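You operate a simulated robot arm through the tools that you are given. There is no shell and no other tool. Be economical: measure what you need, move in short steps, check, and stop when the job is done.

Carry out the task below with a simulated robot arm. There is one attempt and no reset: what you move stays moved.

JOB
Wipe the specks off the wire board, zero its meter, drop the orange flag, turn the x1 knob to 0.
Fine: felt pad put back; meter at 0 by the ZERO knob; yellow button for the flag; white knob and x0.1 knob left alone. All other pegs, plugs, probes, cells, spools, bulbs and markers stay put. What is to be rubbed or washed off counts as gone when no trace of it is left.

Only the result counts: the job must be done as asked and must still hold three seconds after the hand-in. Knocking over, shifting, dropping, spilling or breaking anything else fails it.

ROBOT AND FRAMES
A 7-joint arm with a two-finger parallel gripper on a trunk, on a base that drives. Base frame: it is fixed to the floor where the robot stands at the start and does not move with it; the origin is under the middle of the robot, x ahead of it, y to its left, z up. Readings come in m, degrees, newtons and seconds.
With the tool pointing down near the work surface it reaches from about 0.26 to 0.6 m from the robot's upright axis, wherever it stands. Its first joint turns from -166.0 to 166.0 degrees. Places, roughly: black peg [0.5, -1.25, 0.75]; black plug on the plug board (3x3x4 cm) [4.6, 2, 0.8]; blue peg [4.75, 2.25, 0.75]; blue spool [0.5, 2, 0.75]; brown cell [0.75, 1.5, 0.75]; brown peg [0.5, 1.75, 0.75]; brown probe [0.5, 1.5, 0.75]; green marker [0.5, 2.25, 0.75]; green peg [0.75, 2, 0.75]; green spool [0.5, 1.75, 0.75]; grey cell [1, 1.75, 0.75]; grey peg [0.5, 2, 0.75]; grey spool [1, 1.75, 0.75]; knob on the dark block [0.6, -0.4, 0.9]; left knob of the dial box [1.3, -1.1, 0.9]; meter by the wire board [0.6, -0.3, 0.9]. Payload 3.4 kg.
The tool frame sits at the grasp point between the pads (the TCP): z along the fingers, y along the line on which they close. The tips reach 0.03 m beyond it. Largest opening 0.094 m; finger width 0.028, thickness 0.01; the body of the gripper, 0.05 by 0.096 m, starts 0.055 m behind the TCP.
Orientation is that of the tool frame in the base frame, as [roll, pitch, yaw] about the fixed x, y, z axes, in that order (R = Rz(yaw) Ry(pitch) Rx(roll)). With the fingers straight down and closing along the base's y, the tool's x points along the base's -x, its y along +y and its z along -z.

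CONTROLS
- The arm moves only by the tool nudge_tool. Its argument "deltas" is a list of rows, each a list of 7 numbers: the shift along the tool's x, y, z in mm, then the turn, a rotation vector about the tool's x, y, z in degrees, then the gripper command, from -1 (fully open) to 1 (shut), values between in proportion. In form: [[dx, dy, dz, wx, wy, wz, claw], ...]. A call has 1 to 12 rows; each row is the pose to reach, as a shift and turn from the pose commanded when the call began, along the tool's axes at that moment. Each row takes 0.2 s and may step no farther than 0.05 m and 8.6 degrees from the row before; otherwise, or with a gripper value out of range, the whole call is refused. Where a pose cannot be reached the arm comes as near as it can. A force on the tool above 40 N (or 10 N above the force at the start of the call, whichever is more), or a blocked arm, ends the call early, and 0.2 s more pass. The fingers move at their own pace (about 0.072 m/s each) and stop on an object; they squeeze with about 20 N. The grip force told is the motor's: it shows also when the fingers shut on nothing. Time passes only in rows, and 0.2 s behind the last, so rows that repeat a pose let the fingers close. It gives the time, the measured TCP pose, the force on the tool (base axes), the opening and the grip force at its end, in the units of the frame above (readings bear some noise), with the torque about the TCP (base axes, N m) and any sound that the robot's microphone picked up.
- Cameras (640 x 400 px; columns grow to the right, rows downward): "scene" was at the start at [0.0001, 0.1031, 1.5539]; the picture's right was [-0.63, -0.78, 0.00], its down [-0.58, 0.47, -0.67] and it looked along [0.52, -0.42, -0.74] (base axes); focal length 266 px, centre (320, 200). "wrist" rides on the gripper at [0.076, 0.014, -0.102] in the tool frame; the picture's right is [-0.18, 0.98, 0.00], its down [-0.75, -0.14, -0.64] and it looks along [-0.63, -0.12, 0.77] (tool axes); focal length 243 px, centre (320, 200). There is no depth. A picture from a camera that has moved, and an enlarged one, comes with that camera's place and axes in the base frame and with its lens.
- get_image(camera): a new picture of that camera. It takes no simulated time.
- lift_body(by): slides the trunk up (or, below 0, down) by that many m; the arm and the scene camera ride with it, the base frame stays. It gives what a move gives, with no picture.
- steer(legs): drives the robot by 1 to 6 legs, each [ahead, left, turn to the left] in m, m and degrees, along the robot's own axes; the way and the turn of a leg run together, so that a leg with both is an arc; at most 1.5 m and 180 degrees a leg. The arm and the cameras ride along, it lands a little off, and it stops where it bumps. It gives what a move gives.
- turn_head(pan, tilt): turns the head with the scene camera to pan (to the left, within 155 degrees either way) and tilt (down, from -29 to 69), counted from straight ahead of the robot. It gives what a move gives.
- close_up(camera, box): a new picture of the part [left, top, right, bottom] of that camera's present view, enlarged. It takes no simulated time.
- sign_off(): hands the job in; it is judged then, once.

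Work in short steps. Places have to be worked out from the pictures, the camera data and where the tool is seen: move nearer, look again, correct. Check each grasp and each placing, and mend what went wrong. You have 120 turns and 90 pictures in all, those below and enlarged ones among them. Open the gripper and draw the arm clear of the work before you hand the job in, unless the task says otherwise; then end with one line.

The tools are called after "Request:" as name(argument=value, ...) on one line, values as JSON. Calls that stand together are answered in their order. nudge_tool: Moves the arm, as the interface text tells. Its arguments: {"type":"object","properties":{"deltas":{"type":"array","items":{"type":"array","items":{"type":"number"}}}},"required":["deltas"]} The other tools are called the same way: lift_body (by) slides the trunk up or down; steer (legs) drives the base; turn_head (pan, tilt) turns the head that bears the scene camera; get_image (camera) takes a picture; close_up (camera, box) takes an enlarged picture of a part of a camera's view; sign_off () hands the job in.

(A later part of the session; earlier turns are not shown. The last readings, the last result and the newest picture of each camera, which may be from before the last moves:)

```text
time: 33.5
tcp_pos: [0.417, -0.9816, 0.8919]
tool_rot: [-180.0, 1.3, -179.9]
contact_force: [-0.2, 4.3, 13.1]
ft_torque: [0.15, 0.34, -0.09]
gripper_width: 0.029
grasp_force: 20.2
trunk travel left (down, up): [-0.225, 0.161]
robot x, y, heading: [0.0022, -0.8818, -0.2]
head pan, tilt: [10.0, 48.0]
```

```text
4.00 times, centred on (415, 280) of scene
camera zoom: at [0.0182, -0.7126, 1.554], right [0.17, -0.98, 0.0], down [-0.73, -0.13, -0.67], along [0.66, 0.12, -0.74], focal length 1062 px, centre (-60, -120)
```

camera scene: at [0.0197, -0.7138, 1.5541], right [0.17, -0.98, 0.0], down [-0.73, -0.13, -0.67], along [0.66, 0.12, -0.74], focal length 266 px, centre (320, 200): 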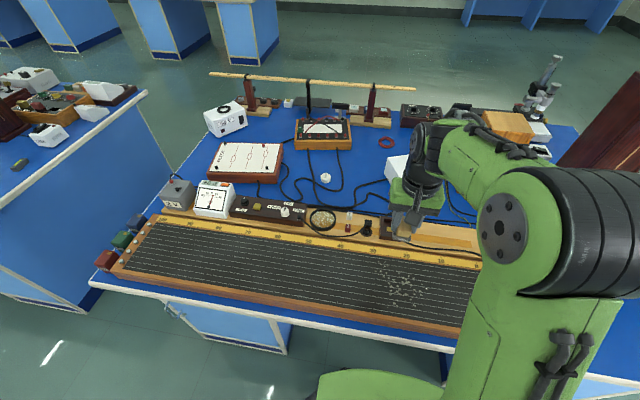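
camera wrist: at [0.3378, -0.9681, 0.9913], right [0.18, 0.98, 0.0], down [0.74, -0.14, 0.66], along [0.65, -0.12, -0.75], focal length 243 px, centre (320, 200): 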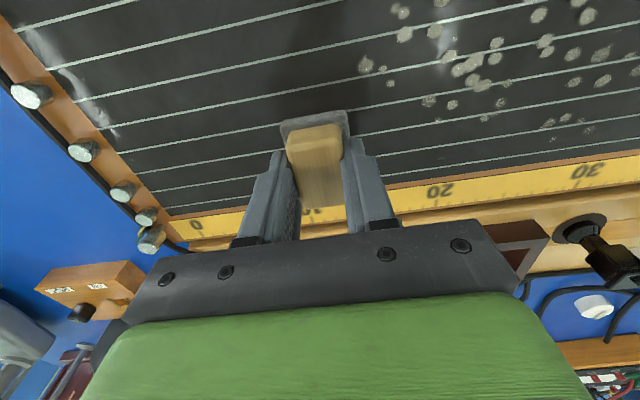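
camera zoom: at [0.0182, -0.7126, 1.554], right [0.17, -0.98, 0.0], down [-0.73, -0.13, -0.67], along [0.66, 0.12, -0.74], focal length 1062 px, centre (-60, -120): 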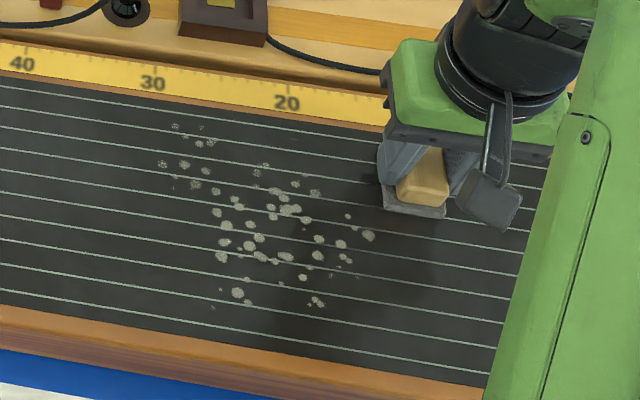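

The specks in the lane faded a little; the pad is tilted onto its near edge (pitch 1.3°). I level it and stroke back and forth over this lane.

Request:
nudge_tool(deltas=[[0, 0, 0, 0, 1.3, 0, 1], [0, 30, 0.5, 0, 1.3, 0, 1], [0, 65, 0.5, 0, 1.3, 0, 1], [0, 100, 0.5, 0, 1.3, 0, 1], [0, 135, 0.5, 0, 1.3, 0, 1], [0, 170, 0.5, 0, 1.3, 0, 1], [0, 190, 0.5, 0, 1.3, 0, 1]])

Request:
nudge_tool(deltas=[[0, -30, 0, 0, 0, 0, 1], [0, -65, 0, 0, 0, 0, 1], [0, -100, 0, 0, 0, 0, 1], [0, -135, 0, 0, 0, 0, 1], [0, -170, 0, 0, 0, 0, 1], [0, -190, 0, 0, 0, 0, 1]])

Request:
close_up(camera="scene", box=[350, 230, 480, 330])

```text
time: 35.1
tcp_pos: [0.4173, -0.7934, 0.8912]
tool_rot: [-180.0, 0.1, -180.0]
contact_force: [0.8, -13.6, 35.1]
ft_torque: [-0.48, -0.39, -0.11]
gripper_width: 0.0293
grasp_force: 19.4
trunk travel left (down, up): [-0.225, 0.161]
robot x, y, heading: [0.0043, -0.8779, 0.1]
head pan, tilt: [10.0, 48.0]
```

```text
time: 36.5
tcp_pos: [0.417, -0.9811, 0.8911]
tool_rot: [-179.7, 0.2, -179.9]
contact_force: [-0.4, 10.4, 30.4]
ft_torque: [0.46, -0.19, 0.04]
gripper_width: 0.0289
grasp_force: 19.8
trunk travel left (down, up): [-0.225, 0.161]
robot x, y, heading: [-0.0011, -0.878, -0.1]
head pan, tilt: [10.0, 48.0]
```

```text
4.00 times, centred on (415, 280) of scene
camera zoom: at [0.0166, -0.7108, 1.5538], right [0.17, -0.98, 0.0], down [-0.73, -0.13, -0.67], along [0.66, 0.11, -0.74], focal length 1062 px, centre (-60, -120)
```

zoom: 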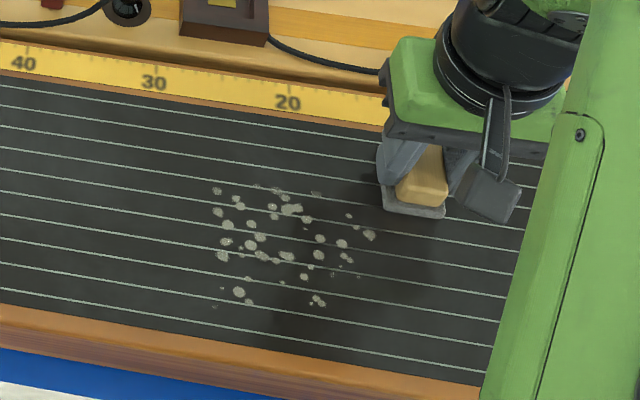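

The lane is cleaned. Next lane: shift 35 mm toward the robot and stroke both ways.

Request:
nudge_tool(deltas=[[20, 0, -0.5, 0, 0, 0, 1], [35, 0, -0.5, 0, 0, 0, 1], [35, 30, -0.5, 0, 0, 0, 1], [35, 65, -0.5, 0, 0, 0, 1], [35, 100, -0.5, 0, 0, 0, 1], [35, 135, -0.5, 0, 0, 0, 1], [35, 170, -0.5, 0, 0, 0, 1], [35, 190, -0.5, 0, 0, 0, 1]])

Request:
nudge_tool(deltas=[[0, -30, 0, 0, 0, 0, 1], [0, -65, 0, 0, 0, 0, 1], [0, -100, 0, 0, 0, 0, 1], [0, -135, 0, 0, 0, 0, 1], [0, -170, 0, 0, 0, 0, 1], [0, -190, 0, 0, 0, 0, 1]])

```text
time: 38.3
tcp_pos: [0.3833, -0.7917, 0.8929]
tool_rot: [180.0, 0.1, -179.9]
contact_force: [-0.5, -7.9, 21.6]
ft_torque: [-0.28, 0.04, -0.02]
gripper_width: 0.0291
grasp_force: 19.6
trunk travel left (down, up): [-0.225, 0.161]
robot x, y, heading: [0.0028, -0.8829, -0.2]
head pan, tilt: [10.0, 48.0]
```

```text
time: 39.7
tcp_pos: [0.383, -0.9822, 0.8912]
tool_rot: [-179.9, 0.0, -179.9]
contact_force: [-0.7, 5.0, 14.2]
ft_torque: [0.26, -0.08, 0.07]
gripper_width: 0.0289
grasp_force: 19.8
trunk travel left (down, up): [-0.225, 0.161]
robot x, y, heading: [0.0003, -0.8779, 0.1]
head pan, tilt: [10.0, 48.0]
```

Steady contact, 15–20 N. Third lane at x≈0.348, both ways, pressing 0.5 mm more.

Request:
nudge_tool(deltas=[[20, 0, 0.7, 0, 0, 0, 1], [35, 0, 0.7, 0, 0, 0, 1], [35, 30, 0.7, 0, 0, 0, 1], [35, 65, 0.7, 0, 0, 0, 1], [35, 100, 0.7, 0, 0, 0, 1], [35, 135, 0.7, 0, 0, 0, 1], [35, 170, 0.7, 0, 0, 0, 1], [35, 190, 0.7, 0, 0, 0, 1]])

Request:
nudge_tool(deltas=[[0, -30, 0, 0, 0, 0, 1], [0, -65, 0, 0, 0, 0, 1], [0, -100, 0, 0, 0, 0, 1], [0, -135, 0, 0, 0, 0, 1], [0, -170, 0, 0, 0, 0, 1], [0, -190, 0, 0, 0, 0, 1]])

Request:
close_up(camera="scene", box=[350, 230, 480, 330])

```text
time: 41.0
tcp_pos: [0.3481, -0.8823, 0.8901]
tool_rot: [-179.6, 0.1, 179.9]
contact_force: [-4.3, -0.3, 19.1]
ft_torque: [0.19, 0.21, 0.04]
gripper_width: 0.0291
grasp_force: 20.1
trunk travel left (down, up): [-0.225, 0.161]
robot x, y, heading: [0.0047, -0.8788, 0.1]
head pan, tilt: [10.0, 48.0]
stopped in row 6: the force on the tool passed its limit at 42 N (the readings are from after the stop); the commanded pose is now the measured one
```

```text
time: 42.4
tcp_pos: [0.3485, -1.075, 0.8919]
tool_rot: [-179.8, -0.1, 179.9]
contact_force: [-1.2, 0.1, 1.1]
ft_torque: [0.03, -0.02, -0.04]
gripper_width: 0.0288
grasp_force: 20.1
trunk travel left (down, up): [-0.225, 0.161]
robot x, y, heading: [0.005, -0.8775, 0.1]
head pan, tilt: [10.0, 48.0]
```

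```text
4.00 times, centred on (415, 280) of scene
camera zoom: at [0.0194, -0.7135, 1.554], right [0.17, -0.98, 0.0], down [-0.73, -0.13, -0.67], along [0.66, 0.12, -0.74], focal length 1062 px, centre (-60, -120)
```

zoom: 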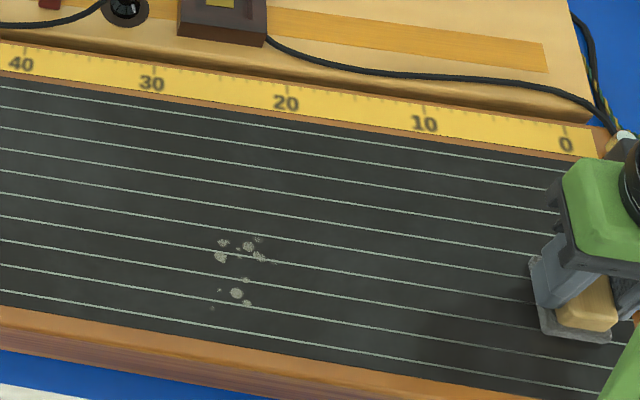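

Only a small patch near y≈−0.85 is left. I stroke back left to y≈−0.80 and return over it with moderate pressure.

Request:
nudge_tool(deltas=[[0, 40, -1, 0, 0, 0, 1], [0, 80, -1, 0, 0, 0, 1], [0, 120, -1, 0, 0, 0, 1], [0, 150, -1, 0, 0, 0, 1], [0, 180, -1, 0, 0, 0, 1], [2, 210, -1, 0, 0, 0, 1], [2, 240, -1, 0, 0, 0, 1], [2, 270, -1, 0, 0, 0, 1]])

```text
time: 44.1
tcp_pos: [0.3463, -0.8031, 0.8921]
tool_rot: [-179.6, -0.1, 179.9]
contact_force: [1.1, -0.6, 0.4]
ft_torque: [0.03, -0.02, 0.03]
gripper_width: 0.0291
grasp_force: 20.1
trunk travel left (down, up): [-0.225, 0.161]
robot x, y, heading: [0.0063, -0.88, 0.1]
head pan, tilt: [10.0, 48.0]
```

Contact force is near zero, so I press 2.5 mm more and stroke back and forth across the patch.

Request:
nudge_tool(deltas=[[0, 0, 2, 0, 0, 0, 1], [0, -30, 2.3, 0, 0, 0, 1], [0, -60, 2.3, 0, 0, 0, 1], [0, -90, 2.3, 0, 0, 0, 1], [0, -115, 2.3, 0, 0, 0, 1], [0, -90, 2.3, 0, 0, 0, 1], [0, -60, 2.3, 0, 0, 0, 1], [0, -30, 2.3, 0, 0, 0, 1], [0, 0, 2.3, 0, 0, 0, 1]])

Request:
close_up(camera="scene", box=[350, 230, 480, 330])

```text
time: 44.8
tcp_pos: [0.3474, -0.8303, 0.892]
tool_rot: [179.5, 0.3, -179.6]
contact_force: [-4.1, 1.2, 17.6]
ft_torque: [-0.2, 0.37, 0.0]
gripper_width: 0.0286
grasp_force: 20.0
trunk travel left (down, up): [-0.225, 0.161]
robot x, y, heading: [0.0051, -0.8789, -0.1]
head pan, tilt: [10.0, 48.0]
stopped in row 3: the force on the tool passed its limit at 42 N (the readings are from after the stop); the commanded pose is now the measured one
```

```text
4.00 times, centred on (415, 280) of scene
camera zoom: at [0.0176, -0.7144, 1.5542], right [0.17, -0.98, 0.0], down [-0.73, -0.13, -0.67], along [0.66, 0.12, -0.74], focal length 1062 px, centre (-60, -120)
```

zoom: 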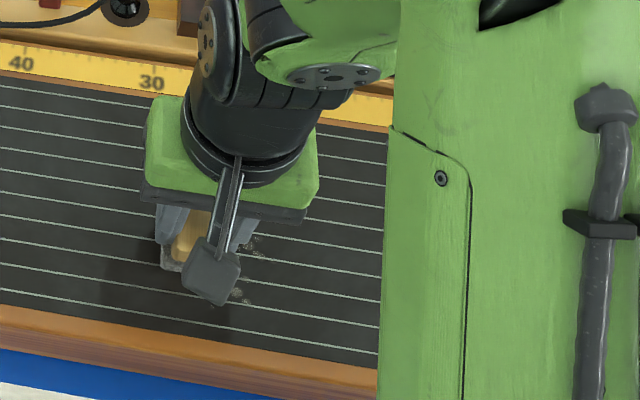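

Partly cleared. I continue the stroke from here with slightly less pressure.

Request:
nudge_tool(deltas=[[0, -25, 0.5, 0, 0.2, 0, 1], [0, -50, 0.5, 0, 0.2, 0, 1], [0, -80, 0.5, 0, 0.2, 0, 1], [0, -50, 0.5, 0, 0.2, 0, 1], [0, -20, 0.5, 0, 0.2, 0, 1], [0, 20, 0.5, 0, 0.2, 0, 1], [5, -20, 0.5, 0, 0.2, 0, 1], [5, -50, 0.5, 0, 0.2, 0, 1], [5, -85, 0.5, 0, 0.2, 0, 1], [5, -120, 0.5, 0, 0.2, 0, 1]])

Request:
close_up(camera="scene", box=[350, 230, 480, 330])

```text
time: 45.8
tcp_pos: [0.3495, -0.902, 0.8917]
tool_rot: [-178.9, 0.4, 179.4]
contact_force: [-4.1, -4.0, 18.3]
ft_torque: [0.18, 0.25, 0.13]
gripper_width: 0.0291
grasp_force: 19.9
trunk travel left (down, up): [-0.225, 0.161]
robot x, y, heading: [0.0026, -0.8817, -0.3]
head pan, tilt: [10.0, 48.0]
stopped in row 4: the force on the tool passed its limit at 44 N (the readings are from after the stop); the commanded pose is now the measured one
```

```text
4.00 times, centred on (415, 280) of scene
camera zoom: at [0.0171, -0.7123, 1.5539], right [0.17, -0.98, 0.0], down [-0.73, -0.13, -0.67], along [0.66, 0.12, -0.74], focal length 1062 px, centre (-60, -120)
```

zoom: 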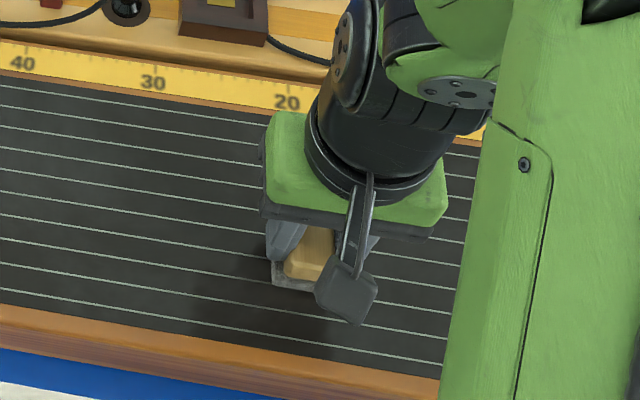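

The patch looks clean. I lift the pad and inspect the area closely.

Request:
nudge_tool(deltas=[[0, 0, -15, -1, 0, -0.6, 1], [0, 0, -50, -1, 0, -0.6, 1], [0, -30, -90, -1, 0, -0.6, 1], [0, -70, -115, -1, 0, -0.6, 1], [0, -115, -130, -1, 0, -0.6, 1], [0, -160, -140, -1, 0, -0.6, 1]])

Request:
close_up(camera="scene", box=[370, 250, 450, 312])

Request:
get_image(camera="wrist")

```text
time: 47.2
tcp_pos: [0.3463, -1.0608, 1.0319]
tool_rot: [179.9, 0.2, -179.7]
contact_force: [-1.1, 0.0, 0.8]
ft_torque: [-0.03, -0.03, 0.01]
gripper_width: 0.0288
grasp_force: 19.7
trunk travel left (down, up): [-0.225, 0.161]
robot x, y, heading: [0.0018, -0.8789, -0.1]
head pan, tilt: [10.0, 48.0]
```

```text
6.45 times, centred on (410, 281) of scene
camera zoom: at [0.0198, -0.7142, 1.5542], right [0.17, -0.98, 0.0], down [-0.73, -0.13, -0.67], along [0.66, 0.12, -0.74], focal length 1713 px, centre (-261, -323)
```

zoom: 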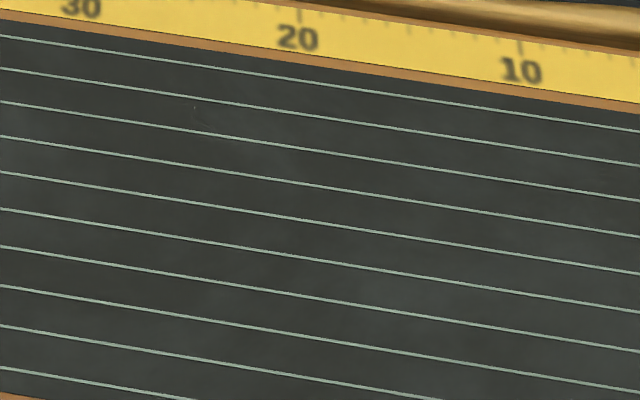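

```text
45 pictures are left
camera wrist: at [0.2694, -1.0475, 1.1335], right [0.18, 0.98, 0.0], down [0.75, -0.14, 0.64], along [0.63, -0.11, -0.76], focal length 243 px, centre (320, 200)
```

wrist: 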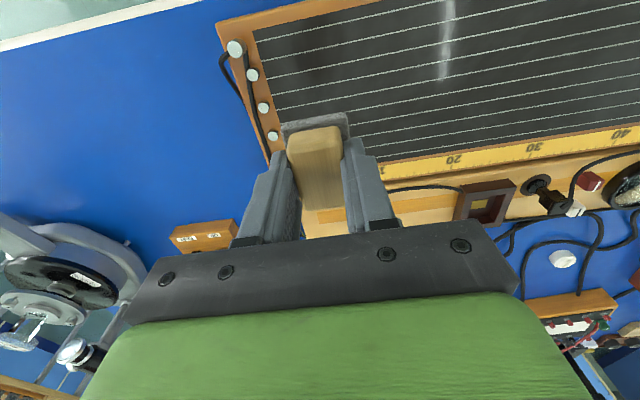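

One faint trace remains near (0.423,−0.853). I return for another pass along x≈0.428.

Request:
nudge_tool(deltas=[[-30, 30, 30, 0, 0, 0, 1], [-60, 55, 60, 0, 0, 0, 1], [-82, 90, 90, 0, 0, 0, 1], [-82, 100, 120, 0, 0, 0, 1], [-82, 100, 135, 0, 0, 0, 1], [-82, 100, 139.5, 0, 0, 0, 1], [-82, 130, 140.5, 0, 0, 0, 1], [-82, 165, 140.5, 0, 0, 0, 1], [-82, 195, 140.5, 0, 0, 0, 1], [-82, 225, 140.5, 0, 0, 0, 1], [-82, 250, 140.5, 0, 0, 0, 1], [-82, 265, 140.5, 0, 0, 0, 1]])

```text
refused: row 1 steps farther than a row can; nothing moved
```

Steps were too long; smaller ones now.

Request:
nudge_tool(deltas=[[-25, 25, 25, 0, 0, 0, 1], [-50, 50, 50, 0, 0, 0, 1], [-75, 75, 75, 0, 0, 0, 1], [-82, 95, 105, 0, 0, 0, 1], [-82, 100, 130, 0, 0, 0, 1], [-82, 100, 138, 0, 0, 0, 1], [-82, 100, 140, 0, 0, 0, 1]])

```text
time: 48.8
tcp_pos: [0.4318, -0.9599, 0.8914]
tool_rot: [179.9, 0.2, -179.9]
contact_force: [0.4, 0.7, -0.9]
ft_torque: [0.0, 0.01, 0.0]
gripper_width: 0.029
grasp_force: 19.7
trunk travel left (down, up): [-0.225, 0.161]
robot x, y, heading: [0.0011, -0.8793, 0.1]
head pan, tilt: [10.0, 48.0]
```

No contact yet; I press 2 mm further and stroke left and back.

Request:
nudge_tool(deltas=[[0, 0, 1.5, 0, 0, 0, 1], [0, 25, 2.5, 0, 0, 0, 1], [0, 55, 2.5, 0, 0, 0, 1], [0, 85, 2.5, 0, 0, 0, 1], [0, 115, 2.5, 0, 0, 0, 1], [0, 145, 2.5, 0, 0, 0, 1], [0, 165, 2.5, 0, 0, 0, 1]])

```text
time: 50.4
tcp_pos: [0.4287, -0.7941, 0.8926]
tool_rot: [179.9, 0.3, 180.0]
contact_force: [0.2, -4.4, 11.9]
ft_torque: [-0.18, 0.02, 0.02]
gripper_width: 0.0292
grasp_force: 20.0
trunk travel left (down, up): [-0.225, 0.161]
robot x, y, heading: [0.0042, -0.8784, 0.1]
head pan, tilt: [10.0, 48.0]
```

Good flat contact (12 N). I stroke back right with 1 mm more, then lift and inspect.

Request:
nudge_tool(deltas=[[0, -25, 1, 0, 0, 0, 1], [0, -50, 1, 0, 0, 0, 1], [0, -75, 1, 0, 0, 0, 1], [0, -50, 1, 0, 0, 0, 1], [0, -25, 1, 0, 0, 0, 1], [0, -60, 1, 0, 0, 0, 1], [0, -95, 1, 0, 0, 0, 1], [0, -130, 1, 0, 0, 0, 1], [0, -160, 1, 0, 0, 0, 1]])

Request:
nudge_tool(deltas=[[0, -20, -40, 0, 0, 0, 1], [0, -50, -70, 0, 0, 0, 1], [20, -80, -95, 0, 0, 0, 1], [40, -105, -120, 0, 0, 0, 1], [50, -120, -150, 0, 0, 0, 1]])

Request:
close_up(camera="scene", box=[370, 250, 450, 312])

```text
time: 52.4
tcp_pos: [0.43, -0.9536, 0.8911]
tool_rot: [179.8, 0.5, -179.7]
contact_force: [1.4, 9.0, 26.2]
ft_torque: [0.29, 0.08, 0.03]
gripper_width: 0.0291
grasp_force: 19.8
trunk travel left (down, up): [-0.225, 0.161]
robot x, y, heading: [0.0019, -0.8805, -0.0]
head pan, tilt: [10.0, 48.0]
```

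```text
time: 53.6
tcp_pos: [0.3795, -1.0762, 1.0408]
tool_rot: [179.8, 0.1, -179.9]
contact_force: [0.3, -0.2, 0.2]
ft_torque: [0.0, -0.03, -0.02]
gripper_width: 0.0287
grasp_force: 19.7
trunk travel left (down, up): [-0.225, 0.161]
robot x, y, heading: [0.0051, -0.878, 0.2]
head pan, tilt: [10.0, 48.0]
```

```text
6.45 times, centred on (410, 281) of scene
camera zoom: at [0.0187, -0.7131, 1.5541], right [0.17, -0.98, 0.0], down [-0.73, -0.13, -0.67], along [0.66, 0.12, -0.74], focal length 1713 px, centre (-261, -323)
```

zoom: 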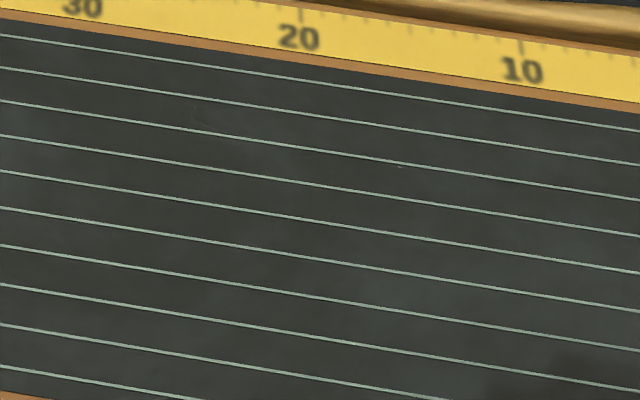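

Nearly all clean; I zoom more on a possible tiny dot at the right and the low area.

Request:
close_up(camera="scene", box=[385, 258, 435, 289])

Request:
close_up(camera="scene", box=[385, 283, 435, 314])

```text
12.80 times, centred on (410, 274) of scene
camera zoom: at [0.0187, -0.7131, 1.5541], right [0.17, -0.98, 0.0], down [-0.73, -0.13, -0.67], along [0.66, 0.12, -0.74], focal length 3398 px, centre (-832, -741)
```

zoom: 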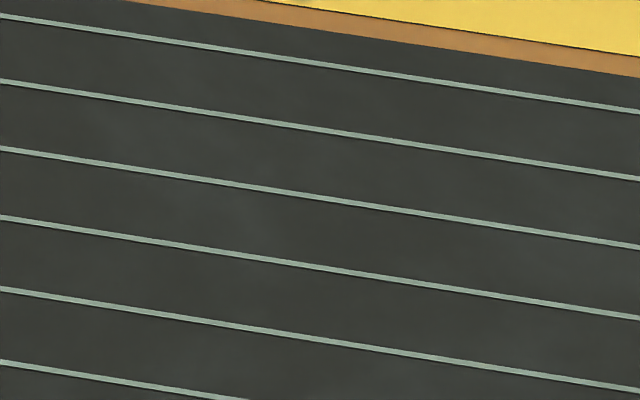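

```text
12.80 times, centred on (410, 298) of scene
camera zoom: at [0.0187, -0.7131, 1.5541], right [0.17, -0.98, 0.0], down [-0.73, -0.13, -0.67], along [0.66, 0.12, -0.74], focal length 3398 px, centre (-832, -1061)
```

zoom: 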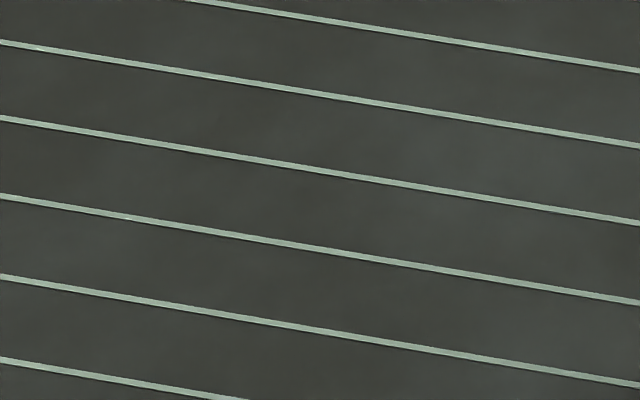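

It looks clean. As insurance I run one more both-way pass over the near lanes (x≈0.335 and 0.375).

Request:
nudge_tool(deltas=[[15, 25, 30, 0, 0, 0, 1], [30, 50, 60, 0, 0, 0, 1], [45, 75, 90, 0, 0, 0, 1], [47, 100, 120, 0, 0, 0, 1], [47, 106, 140, 0, 0, 0, 1], [47, 106, 148, 0, 0, 0, 1], [47, 106, 149.5, 0, 0, 0, 1]])

Request:
nudge_tool(deltas=[[0, 25, 1, 0, 0, 0, 1], [0, 55, 1, 0, 0, 0, 1], [0, 85, 1, 0, 0, 0, 1], [0, 115, 1, 0, 0, 0, 1], [0, 145, 1, 0, 0, 0, 1], [0, 170, 1, 0, 0, 0, 1]])

```text
time: 55.2
tcp_pos: [0.3328, -0.9688, 0.8917]
tool_rot: [-179.9, 0.5, -179.9]
contact_force: [-0.7, -0.1, 31.3]
ft_torque: [-0.01, 0.32, -0.03]
gripper_width: 0.0291
grasp_force: 20.3
trunk travel left (down, up): [-0.225, 0.161]
robot x, y, heading: [0.0035, -0.8773, -0.1]
head pan, tilt: [10.0, 48.0]
```

```text
time: 55.5
tcp_pos: [0.3335, -0.9608, 0.8915]
tool_rot: [-179.3, 0.6, 179.5]
contact_force: [-3.4, -3.5, 17.8]
ft_torque: [0.18, 0.28, 0.07]
gripper_width: 0.0292
grasp_force: 20.0
trunk travel left (down, up): [-0.225, 0.161]
robot x, y, heading: [0.004, -0.8743, -0.3]
head pan, tilt: [10.0, 48.0]
stopped in row 1: the force on the tool passed its limit at 45 N (the readings are from after the stop); the commanded pose is now the measured one
```

Force rises faster here; I stroke at the present height.

Request:
nudge_tool(deltas=[[0, 25, -0.5, 0.3, 0.5, 0, 1], [0, 55, -0.5, 0.3, 0.5, 0, 1], [0, 85, -0.5, 0.3, 0.5, 0, 1], [0, 115, -0.5, 0.3, 0.5, 0, 1], [0, 145, -0.5, 0.3, 0.5, 0, 1], [0, 165, -0.5, 0.3, 0.5, 0, 1]])

Request:
nudge_tool(deltas=[[-40, 0, 0, 0, 0, 0, 1], [-40, -25, 0, 0, 0, 0, 1], [-40, -55, 0, 0, 0, 0, 1], [-40, -85, 0, 0, 0, 0, 1], [-40, -115, 0, 0, 0, 0, 1], [-40, -145, 0, 0, 0, 0, 1], [-40, -165, 0, 0, 0, 0, 1]])

```text
time: 56.8
tcp_pos: [0.3337, -0.8153, 0.8917]
tool_rot: [-179.0, 0.3, 179.6]
contact_force: [-4.2, -2.7, 22.0]
ft_torque: [0.29, 0.03, 0.07]
gripper_width: 0.0292
grasp_force: 19.8
trunk travel left (down, up): [-0.225, 0.161]
robot x, y, heading: [0.0038, -0.8787, -0.1]
head pan, tilt: [10.0, 48.0]
stopped in row 6: the force on the tool passed its limit at 41 N (the readings are from after the stop); the commanded pose is now the measured one
```

```text
time: 58.4
tcp_pos: [0.3724, -0.9825, 0.8921]
tool_rot: [-179.1, -0.1, 179.5]
contact_force: [-0.1, 0.1, 1.5]
ft_torque: [0.03, -0.03, 0.0]
gripper_width: 0.0288
grasp_force: 20.0
trunk travel left (down, up): [-0.225, 0.161]
robot x, y, heading: [0.0019, -0.8812, -0.2]
head pan, tilt: [10.0, 48.0]
```

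Wiping done. I lift, level the tool, then drive back left to return the pad.

Request:
nudge_tool(deltas=[[0, 0, -40, -0.5, 0, 0, 1], [0, 40, -65, -0.9, 0, -0.5, 1], [0, 80, -90, -0.9, 0, -0.5, 1], [0, 110, -125, -0.9, 0, -0.5, 1], [0, 120, -165, -0.9, 0, -0.5, 1], [0, 120, -205, -0.9, 0, -0.5, 1]])

Request:
close_up(camera="scene", box=[350, 230, 480, 330])

```text
time: 59.8
tcp_pos: [0.3764, -0.8563, 1.0955]
tool_rot: [-179.9, 0.0, -179.9]
contact_force: [-0.7, -0.3, 0.3]
ft_torque: [0.0, 0.0, 0.0]
gripper_width: 0.0291
grasp_force: 19.6
trunk travel left (down, up): [-0.225, 0.161]
robot x, y, heading: [0.0047, -0.8807, -0.3]
head pan, tilt: [10.0, 48.0]
```

```text
4.00 times, centred on (415, 280) of scene
camera zoom: at [0.0191, -0.7131, 1.5541], right [0.17, -0.98, 0.0], down [-0.73, -0.13, -0.67], along [0.66, 0.12, -0.74], focal length 1062 px, centre (-60, -120)
```

zoom: 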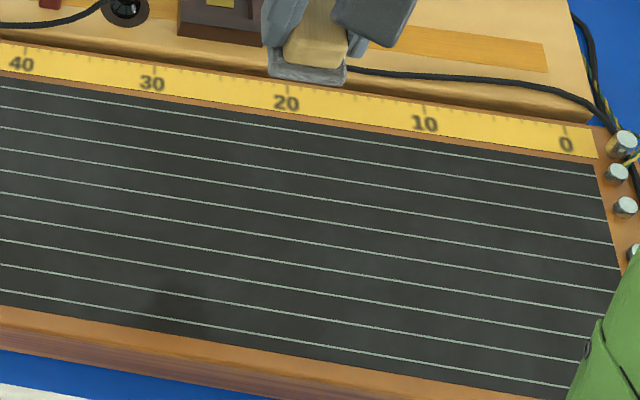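

The board is spotless. I drive left to face the pad's place.

Request:
steer(legs=[[0, 0.82, 0.3]])

```text
time: 64.2
tcp_pos: [0.3752, -0.0379, 1.0954]
tool_rot: [-180.0, -0.1, -179.6]
contact_force: [-0.1, 0.1, -0.3]
ft_torque: [-0.02, 0.01, 0.01]
gripper_width: 0.0291
grasp_force: 20.2
trunk travel left (down, up): [-0.225, 0.161]
robot x, y, heading: [0.0009, -0.0637, 0.4]
head pan, tilt: [10.0, 48.0]
```

Over to (0.540, −0.0135) at height, then down to z≈0.88.

Request:
nudge_tool(deltas=[[-40, 10, 0, 0, 0, 0, 1], [-80, 20, 0, 0, 0, 0, 1], [-120, 25, 0, 0, 0, 0, 1], [-165, 25, 0, 0, 0, 0, 1], [-165, 25, 45, 0, 0, 0, 1], [-165, 25, 90, 0, 0, 0, 1], [-165, 25, 135, 0, 0, 0, 1], [-165, 25, 175, 0, 0, 0, 1], [-165, 25, 215, 0, 0, 0, 1], [-165, 25, 215, 0, 0, 0, 1]])

Request:
get_image(camera="wrist")

```text
time: 66.4
tcp_pos: [0.5406, -0.0126, 0.8812]
tool_rot: [180.0, -0.1, -179.6]
contact_force: [0.0, -1.0, -0.9]
ft_torque: [-0.01, 0.04, 0.03]
gripper_width: 0.0289
grasp_force: 20.1
trunk travel left (down, up): [-0.225, 0.161]
robot x, y, heading: [0.0014, -0.0639, 0.2]
head pan, tilt: [10.0, 48.0]
```

```text
40 pictures are left
camera wrist: at [0.4641, 0.0007, 0.9825], right [0.18, 0.98, 0.0], down [0.75, -0.14, 0.64], along [0.63, -0.11, -0.77], focal length 243 px, centre (320, 200)
```

wrist: 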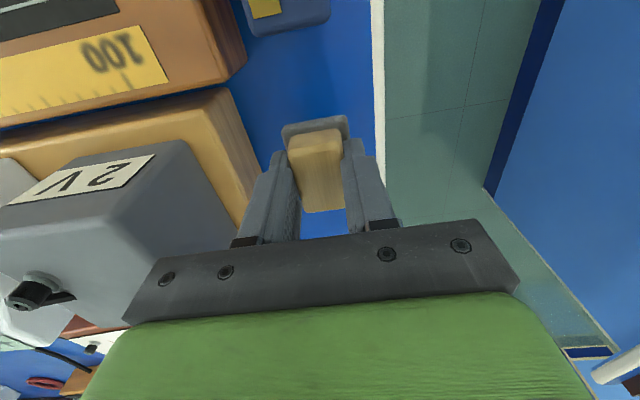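

The cell looks exactly as before the bump. I lower the pad to contact.

Request:
nudge_tool(deltas=[[0, 0, 15, 0, 0, 0, 1], [0, 0, 27, 0, 0, 0, 1], [0, 0, 33, 0, 0, 0, 1], [0, 0, 36, 0, 0, 0, 1], [0, 0, 38, 0, 0, 0, 1]])

```text
time: 67.6
tcp_pos: [0.5393, -0.0134, 0.8434]
tool_rot: [-180.0, -0.1, -179.5]
contact_force: [0.2, 0.3, 0.0]
ft_torque: [-0.03, -0.01, -0.02]
gripper_width: 0.0288
grasp_force: 20.1
trunk travel left (down, up): [-0.225, 0.161]
robot x, y, heading: [0.0009, -0.058, 0.4]
head pan, tilt: [10.0, 48.0]
```

No touch yet; continue by 1 mm rows.

Request:
nudge_tool(deltas=[[0, 0, 1, 0, 0, 0, 1], [0, 0, 2, 0, 0, 0, 1]])

```text
time: 68.2
tcp_pos: [0.5392, -0.0114, 0.8427]
tool_rot: [-180.0, 0.2, -179.6]
contact_force: [-1.0, -0.4, 11.0]
ft_torque: [-0.03, 0.14, 0.01]
gripper_width: 0.0287
grasp_force: 19.8
trunk travel left (down, up): [-0.225, 0.161]
robot x, y, heading: [0.0014, -0.0661, 0.2]
head pan, tilt: [10.0, 48.0]
```

Contact at 11 N: the pad stands on the bench. I open and lift straight up (opening only to 46 mm first).

Request:
nudge_tool(deltas=[[0, 0, -1, 0, 0, 0, 0.05], [0, 0, -1, 0, 0, 0, 0.02], [0, 0, -15, 0, 0, 0, 0.02], [0, 0, -50, 0, 0, 0, 0.02], [0, 0, -95, 0, 0, 0, 0.02], [20, 0, -140, 0, 0, 0, 0.02], [60, 0, -165, 0, 0, 0, 0.02], [100, 0, -180, 0, 0, 0, 0.02]])

Request:
get_image(camera="wrist")

```text
time: 70.0
tcp_pos: [0.4387, -0.0133, 1.0212]
tool_rot: [180.0, 0.1, -179.6]
contact_force: [0.1, -1.1, 0.3]
ft_torque: [-0.03, -0.01, -0.01]
gripper_width: 0.0461
grasp_force: 0.1
trunk travel left (down, up): [-0.225, 0.161]
robot x, y, heading: [0.0009, -0.0644, 0.2]
head pan, tilt: [10.0, 48.0]
```

```text
39 pictures are left
camera wrist: at [0.3615, -0.0003, 1.1223], right [0.18, 0.98, 0.0], down [0.75, -0.14, 0.64], along [0.63, -0.11, -0.77], focal length 243 px, centre (320, 200)
```

wrist: 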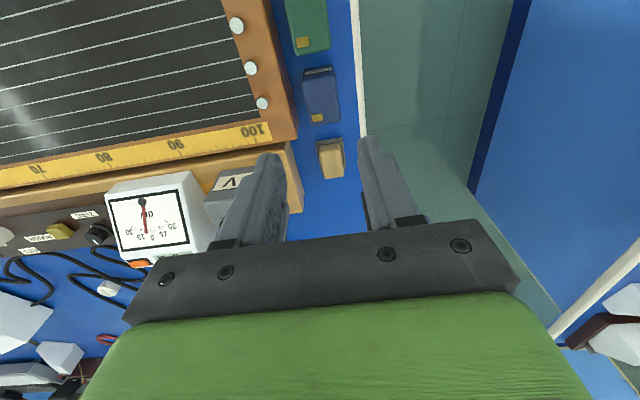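

Pad is back in place. I raise the arm a bit, then drive right 0.29 m for the ZERO knob.

Request:
nudge_tool(deltas=[[20, -10, -40, 0, 0, 0, 0.02], [20, -20, -75, 0, 0, 0, 0.02]])

Request:
steer(legs=[[0, -0.29, 0]])

Request:
get_image(camera="wrist")

Request:
get_image(camera="scene")

```text
time: 70.6
tcp_pos: [0.4204, -0.0331, 1.0952]
tool_rot: [-179.9, -0.1, -179.5]
contact_force: [-0.7, 0.7, -1.7]
ft_torque: [0.0, 0.03, 0.04]
gripper_width: 0.046
grasp_force: 0.2
trunk travel left (down, up): [-0.225, 0.161]
robot x, y, heading: [-0.0008, -0.0635, 0.4]
head pan, tilt: [10.0, 48.0]
```

```text
time: 72.6
tcp_pos: [0.421, -0.3263, 1.0943]
tool_rot: [179.9, 0.0, -179.7]
contact_force: [-0.2, 0.0, 0.6]
ft_torque: [0.0, -0.01, 0.02]
gripper_width: 0.0461
grasp_force: 0.0
trunk travel left (down, up): [-0.225, 0.161]
robot x, y, heading: [0.0031, -0.3544, -0.2]
head pan, tilt: [10.0, 48.0]
```

```text
38 pictures are left
camera wrist: at [0.3443, -0.3125, 1.1962], right [0.18, 0.98, 0.0], down [0.75, -0.14, 0.64], along [0.63, -0.11, -0.77], focal length 243 px, centre (320, 200)
```

wrist: 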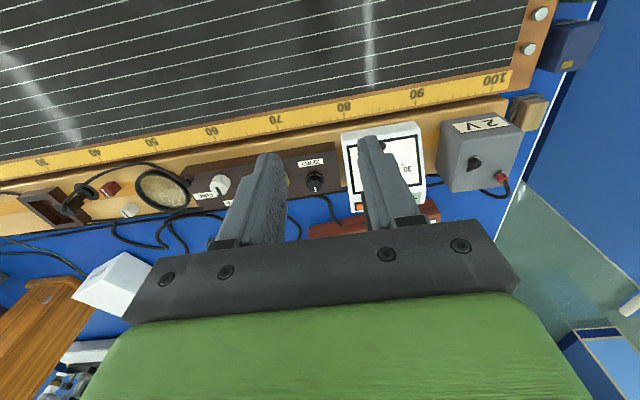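

```text
37 pictures are left
camera scene: at [0.0189, -0.1896, 1.5542], right [0.18, -0.98, 0.0], down [-0.73, -0.13, -0.67], along [0.66, 0.12, -0.74], focal length 266 px, centre (320, 200)
```

scene: 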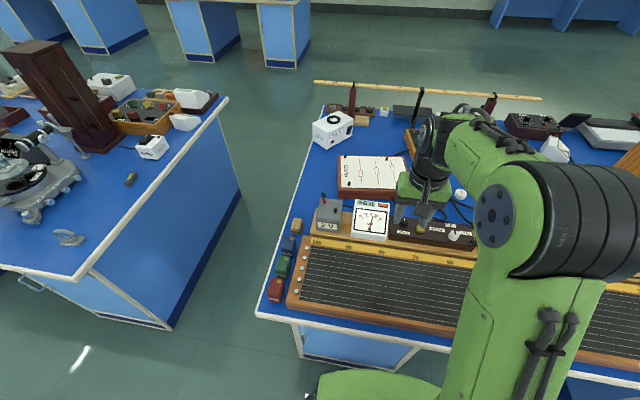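

ZERO knob estimated near (0.556,−0.36), top about 0.90. I approach to above it with a 36 mm opening and look.

Request:
nudge_tool(deltas=[[-45, -10, 10, 0, 0, 0, 0.24], [-90, -25, 20, 0, 0, 0, 0.24], [-130, -34, 40, 0, 0, 0, 0.24], [-135, -34, 85, 0, 0, 0, 0.24], [-135, -34, 105, 0, 0, 0, 0.24]])

Request:
get_image(camera="wrist")

Request:
close_up(camera="scene", box=[340, 160, 500, 260])

```text
time: 73.8
tcp_pos: [0.5575, -0.3578, 0.9896]
tool_rot: [-180.0, -0.1, -179.7]
contact_force: [0.7, -0.7, -0.7]
ft_torque: [0.03, -0.04, 0.0]
gripper_width: 0.0355
grasp_force: 0.1
trunk travel left (down, up): [-0.225, 0.161]
robot x, y, heading: [0.0034, -0.3548, 0.3]
head pan, tilt: [10.0, 48.0]
```

```text
36 pictures are left
camera wrist: at [0.4802, -0.3451, 1.0909], right [0.18, 0.98, 0.0], down [0.75, -0.14, 0.64], along [0.63, -0.11, -0.77], focal length 243 px, centre (320, 200)
```

wrist: 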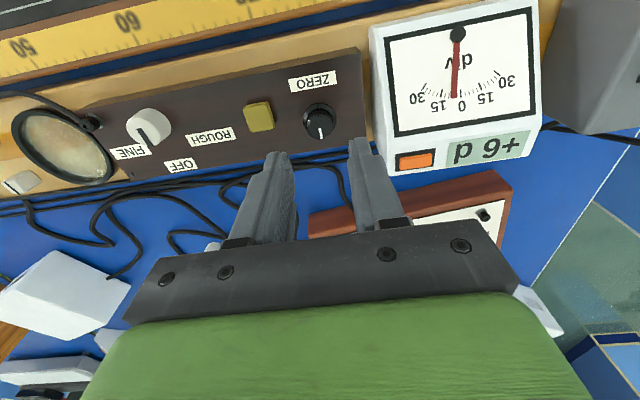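

```text
4.00 times, centred on (420, 210) of scene
camera zoom: at [0.0195, -0.1884, 1.5541], right [0.18, -0.98, 0.0], down [-0.73, -0.13, -0.67], along [0.66, 0.12, -0.74], focal length 1062 px, centre (-80, 160)
```

zoom: 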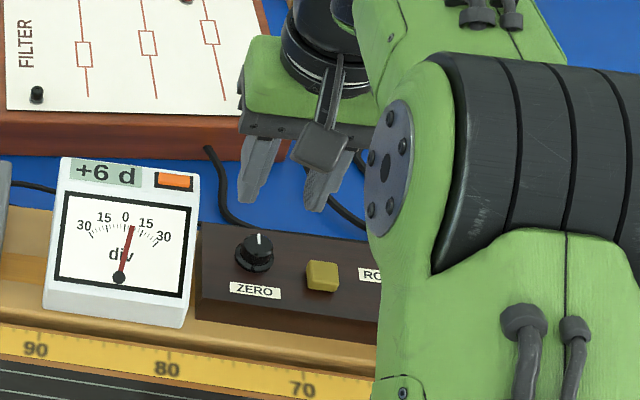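

Knob top triangulates to (0.552, −0.356, 0.91). I come down to tips ≈0.90 around it.

Request:
nudge_tool(deltas=[[5, 1, 30, 0, 0, 0, 0.24], [5, 1, 50, 0, 0, 0, 0.24], [5, 1, 58, 0, 0, 0, 0.24]])

Request:
get_image(camera="wrist")

Request:
close_up(camera="scene", box=[340, 170, 460, 250])

```text
time: 74.6
tcp_pos: [0.5508, -0.3573, 0.9323]
tool_rot: [-179.9, 0.0, -179.6]
contact_force: [0.5, 0.1, -1.1]
ft_torque: [-0.02, 0.0, 0.02]
gripper_width: 0.0356
grasp_force: 0.1
trunk travel left (down, up): [-0.225, 0.161]
robot x, y, heading: [-0.0023, -0.3551, -0.0]
head pan, tilt: [10.0, 48.0]
```

```text
34 pictures are left
camera wrist: at [0.4749, -0.3438, 1.0337], right [0.18, 0.98, 0.0], down [0.75, -0.14, 0.64], along [0.63, -0.11, -0.77], focal length 243 px, centre (320, 200)
```

wrist: 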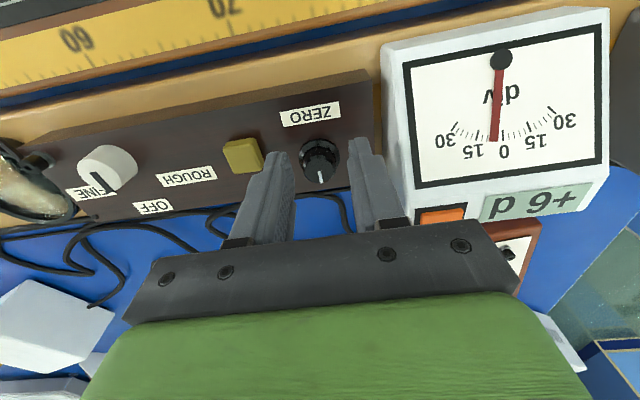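

```text
5.00 times, centred on (400, 210) of scene
camera zoom: at [0.019, -0.1883, 1.5541], right [0.18, -0.98, 0.0], down [-0.73, -0.13, -0.67], along [0.66, 0.12, -0.74], focal length 1327 px, centre (-80, 150)
```

zoom: 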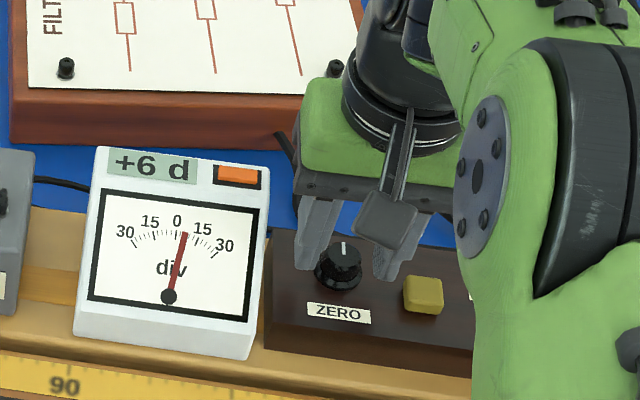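

Knob is centred between the tips. I lower 8 mm and close on it.

Request:
nudge_tool(deltas=[[0, 0, 4, 0, 0, 0, 0.24], [0, 0, 8, 0, 0, 0, 0.24], [0, 0, 8, 0, 0, 0, 0.6], [0, 0, 8, 0, 0, 0, 1], [0, 0, 8, 0, 0, 0, 1]])

Request:
close_up(camera="scene", box=[340, 170, 460, 250])

```text
time: 75.8
tcp_pos: [0.5513, -0.3603, 0.9232]
tool_rot: [180.0, 0.0, -179.8]
contact_force: [-0.6, -12.5, -0.8]
ft_torque: [-0.54, -0.24, -0.15]
gripper_width: 0.024
grasp_force: 45.0
trunk travel left (down, up): [-0.225, 0.161]
robot x, y, heading: [0.005, -0.3561, 0.0]
head pan, tilt: [10.0, 48.0]
```

```text
5.00 times, centred on (400, 210) of scene
camera zoom: at [0.0191, -0.1906, 1.5543], right [0.18, -0.98, 0.0], down [-0.73, -0.13, -0.67], along [0.66, 0.12, -0.74], focal length 1327 px, centre (-80, 150)
```

zoom: 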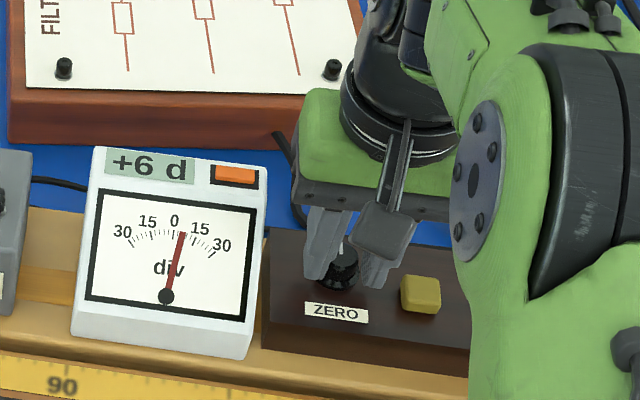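

Gripped (24 mm) with a 12 N sideways load; I recentre 2.5 mm and turn 6° as a test.

Request:
nudge_tool(deltas=[[0, -2.5, 0, 0, 0, 0, 1], [0, -2.5, 0, 0, 0, 0, 1], [0, -2.5, 0, 0, 0, 3, 1], [0, -2.5, 0, 0, 0, 6, 1], [0, -2.5, 0, 0, 0, 6, 1]])

Request:
close_up(camera="scene", box=[340, 170, 460, 250])

```text
time: 77.0
tcp_pos: [0.5523, -0.3585, 0.9238]
tool_rot: [179.9, -0.1, 174.4]
contact_force: [2.8, -2.5, 4.4]
ft_torque: [0.04, 0.78, -0.01]
gripper_width: 0.0235
grasp_force: 44.5
trunk travel left (down, up): [-0.225, 0.161]
robot x, y, heading: [0.0015, -0.3565, 0.2]
head pan, tilt: [10.0, 48.0]
```

```text
5.00 times, centred on (400, 210) of scene
camera zoom: at [0.0192, -0.1888, 1.5541], right [0.18, -0.98, 0.0], down [-0.73, -0.13, -0.67], along [0.66, 0.12, -0.74], focal length 1327 px, centre (-80, 150)
```

zoom: 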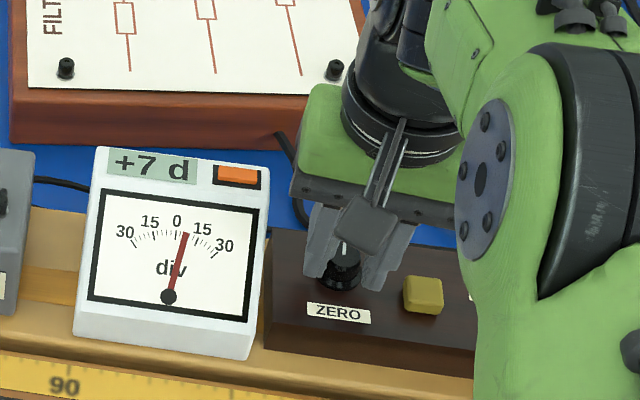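

Clockwise raised it to +7, so counter-clockwise lowers it, about 1 div per 5–6°. I turn back 32°.

Request:
nudge_tool(deltas=[[0, 0, 0, 0, 0, -6, 1], [0, 0, 0, 0, 0, -12, 1], [0, 0, 0, 0, 0, -18, 1], [0, 0, 0, 0, 0, -24, 1], [0, 0, 0, 0, 0, -30, 1], [0, 0, 0, 0, 0, -32, 1], [0, 0, 0, 0, 0, -32, 1]])

Request:
close_up(camera="scene", box=[340, 170, 460, 250])

```text
time: 78.6
tcp_pos: [0.5517, -0.3648, 0.9237]
tool_rot: [-179.9, 0.1, -154.0]
contact_force: [13.0, -25.2, 12.2]
ft_torque: [-0.85, 0.16, -0.31]
gripper_width: 0.0238
grasp_force: 45.1
trunk travel left (down, up): [-0.225, 0.161]
robot x, y, heading: [0.0012, -0.3521, 0.1]
head pan, tilt: [10.0, 48.0]
```

```text
5.00 times, centred on (400, 210) of scene
camera zoom: at [0.0199, -0.1929, 1.5546], right [0.18, -0.98, 0.0], down [-0.73, -0.13, -0.67], along [0.66, 0.12, -0.74], focal length 1327 px, centre (-80, 150)
```

zoom: 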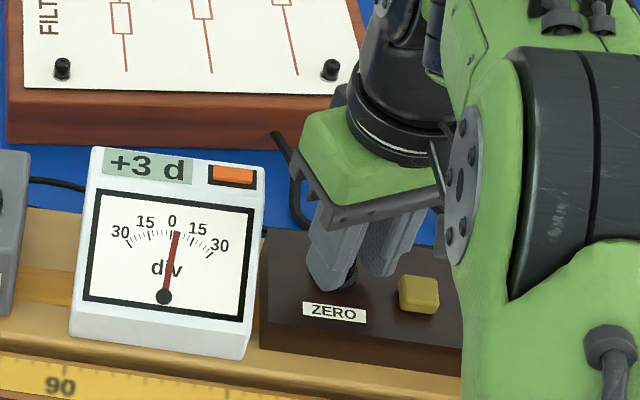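

+3 now, ~8° per div. I relieve the side load (4 mm) and turn 20° more.

Request:
nudge_tool(deltas=[[0, -3, 0, 0, 0, 0, 1], [0, -4, 0, 0, 0, -5, 1], [0, -4, 0, 0, 0, -10, 1], [0, -4, 0, 0, 0, -15, 1], [0, -4, 0, 0, 0, -20, 1], [0, -4, 0, 0, 0, -20, 1]])

Request:
close_up(camera="scene", box=[340, 170, 460, 250])

```text
time: 80.0
tcp_pos: [0.5539, -0.3687, 0.9241]
tool_rot: [-179.8, 0.1, -134.0]
contact_force: [18.1, -24.3, 15.3]
ft_torque: [-0.41, -0.77, -0.35]
gripper_width: 0.0237
grasp_force: 45.1
trunk travel left (down, up): [-0.225, 0.161]
robot x, y, heading: [0.0036, -0.3512, 0.3]
head pan, tilt: [10.0, 48.0]
```

```text
5.00 times, centred on (400, 210) of scene
camera zoom: at [0.0203, -0.1928, 1.5546], right [0.18, -0.98, 0.0], down [-0.73, -0.13, -0.67], along [0.66, 0.12, -0.74], focal length 1327 px, centre (-80, 150)
```

zoom: 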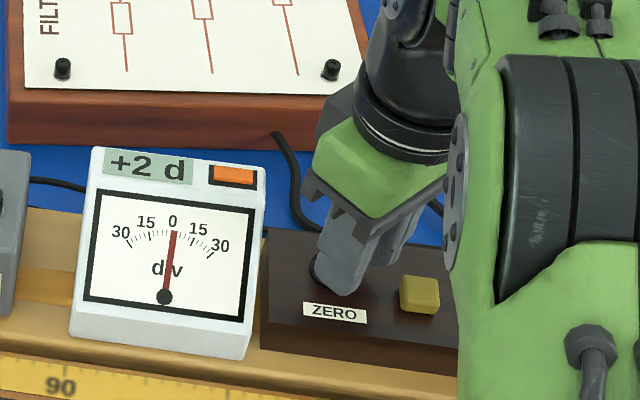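

+2, but the side load grows, so my grip is off-axis. I release, rise, and square up for a fresh centred grip.

Request:
nudge_tool(deltas=[[0, 0, 0, 0, 0, 0, 0.3], [0, 0, 0, 0, 0, 0, 0.2], [0, 0, -15, 0, 0, 0, 0.2], [0, 0, -30, 0, 0, 8, 0.2], [0, 0, -30, 0, 0, 16, 0.2], [0, 0, -30, 0, 0, 24, 0.2], [0, 0, -30, 0, 0, 32, 0.2], [0, 0, -30, 0, 0, 40, 0.2], [0, 0, -30, 0, 0, 46, 0.2]])

Request:
close_up(camera="wrist", box=[220, 80, 420, 205])

Request:
close_up(camera="scene", box=[340, 170, 460, 250])

```text
time: 82.0
tcp_pos: [0.5527, -0.3625, 0.9543]
tool_rot: [180.0, 0.0, -179.9]
contact_force: [-0.7, 0.0, 1.1]
ft_torque: [0.01, 0.01, 0.02]
gripper_width: 0.0376
grasp_force: 0.1
trunk travel left (down, up): [-0.225, 0.161]
robot x, y, heading: [0.002, -0.3506, -0.2]
head pan, tilt: [10.0, 48.0]
```

```text
3.20 times, centred on (320, 142) of wrist
camera zoom: at [0.4762, -0.3497, 1.055], right [0.18, 0.98, 0.0], down [0.75, -0.14, 0.64], along [0.63, -0.12, -0.77], focal length 776 px, centre (320, 384)
```

zoom: 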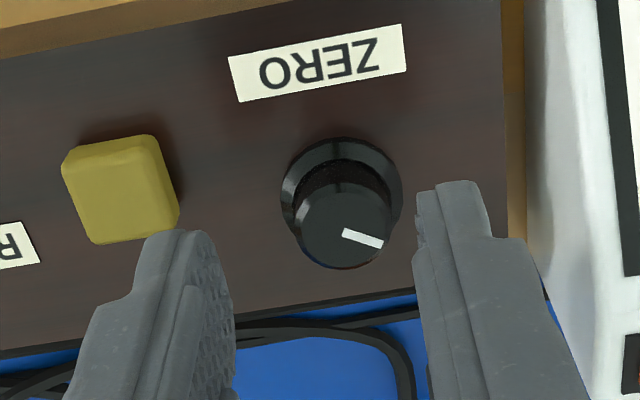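

```text
5.00 times, centred on (400, 210) of scene
camera zoom: at [0.019, -0.1883, 1.5541], right [0.18, -0.98, 0.0], down [-0.73, -0.13, -0.67], along [0.66, 0.12, -0.74], focal length 1327 px, centre (-80, 150)
```

zoom: 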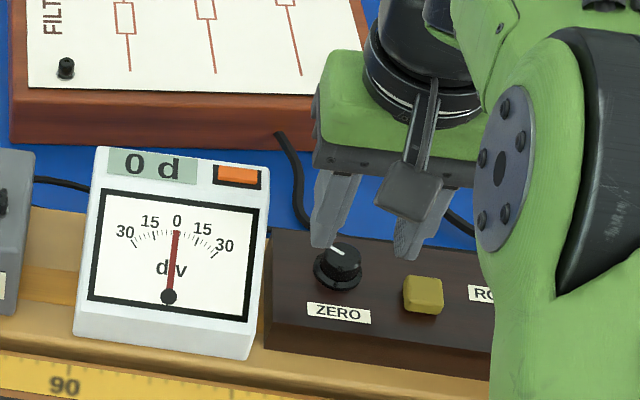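

After release the meter reads 0. I zoom in to check the needle.

Request:
close_up(camera="scene", box=[354, 196, 396, 236])

```text
10.00 times, centred on (375, 216) of scene
camera zoom: at [0.019, -0.1883, 1.5541], right [0.18, -0.98, 0.0], down [-0.73, -0.13, -0.67], along [0.66, 0.12, -0.74], focal length 2655 px, centre (-230, 40)
```

zoom: 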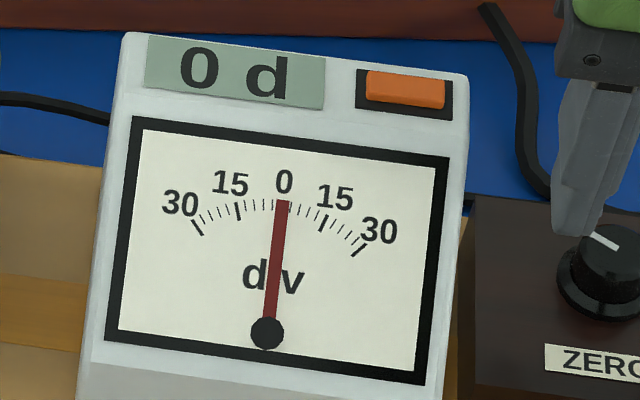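

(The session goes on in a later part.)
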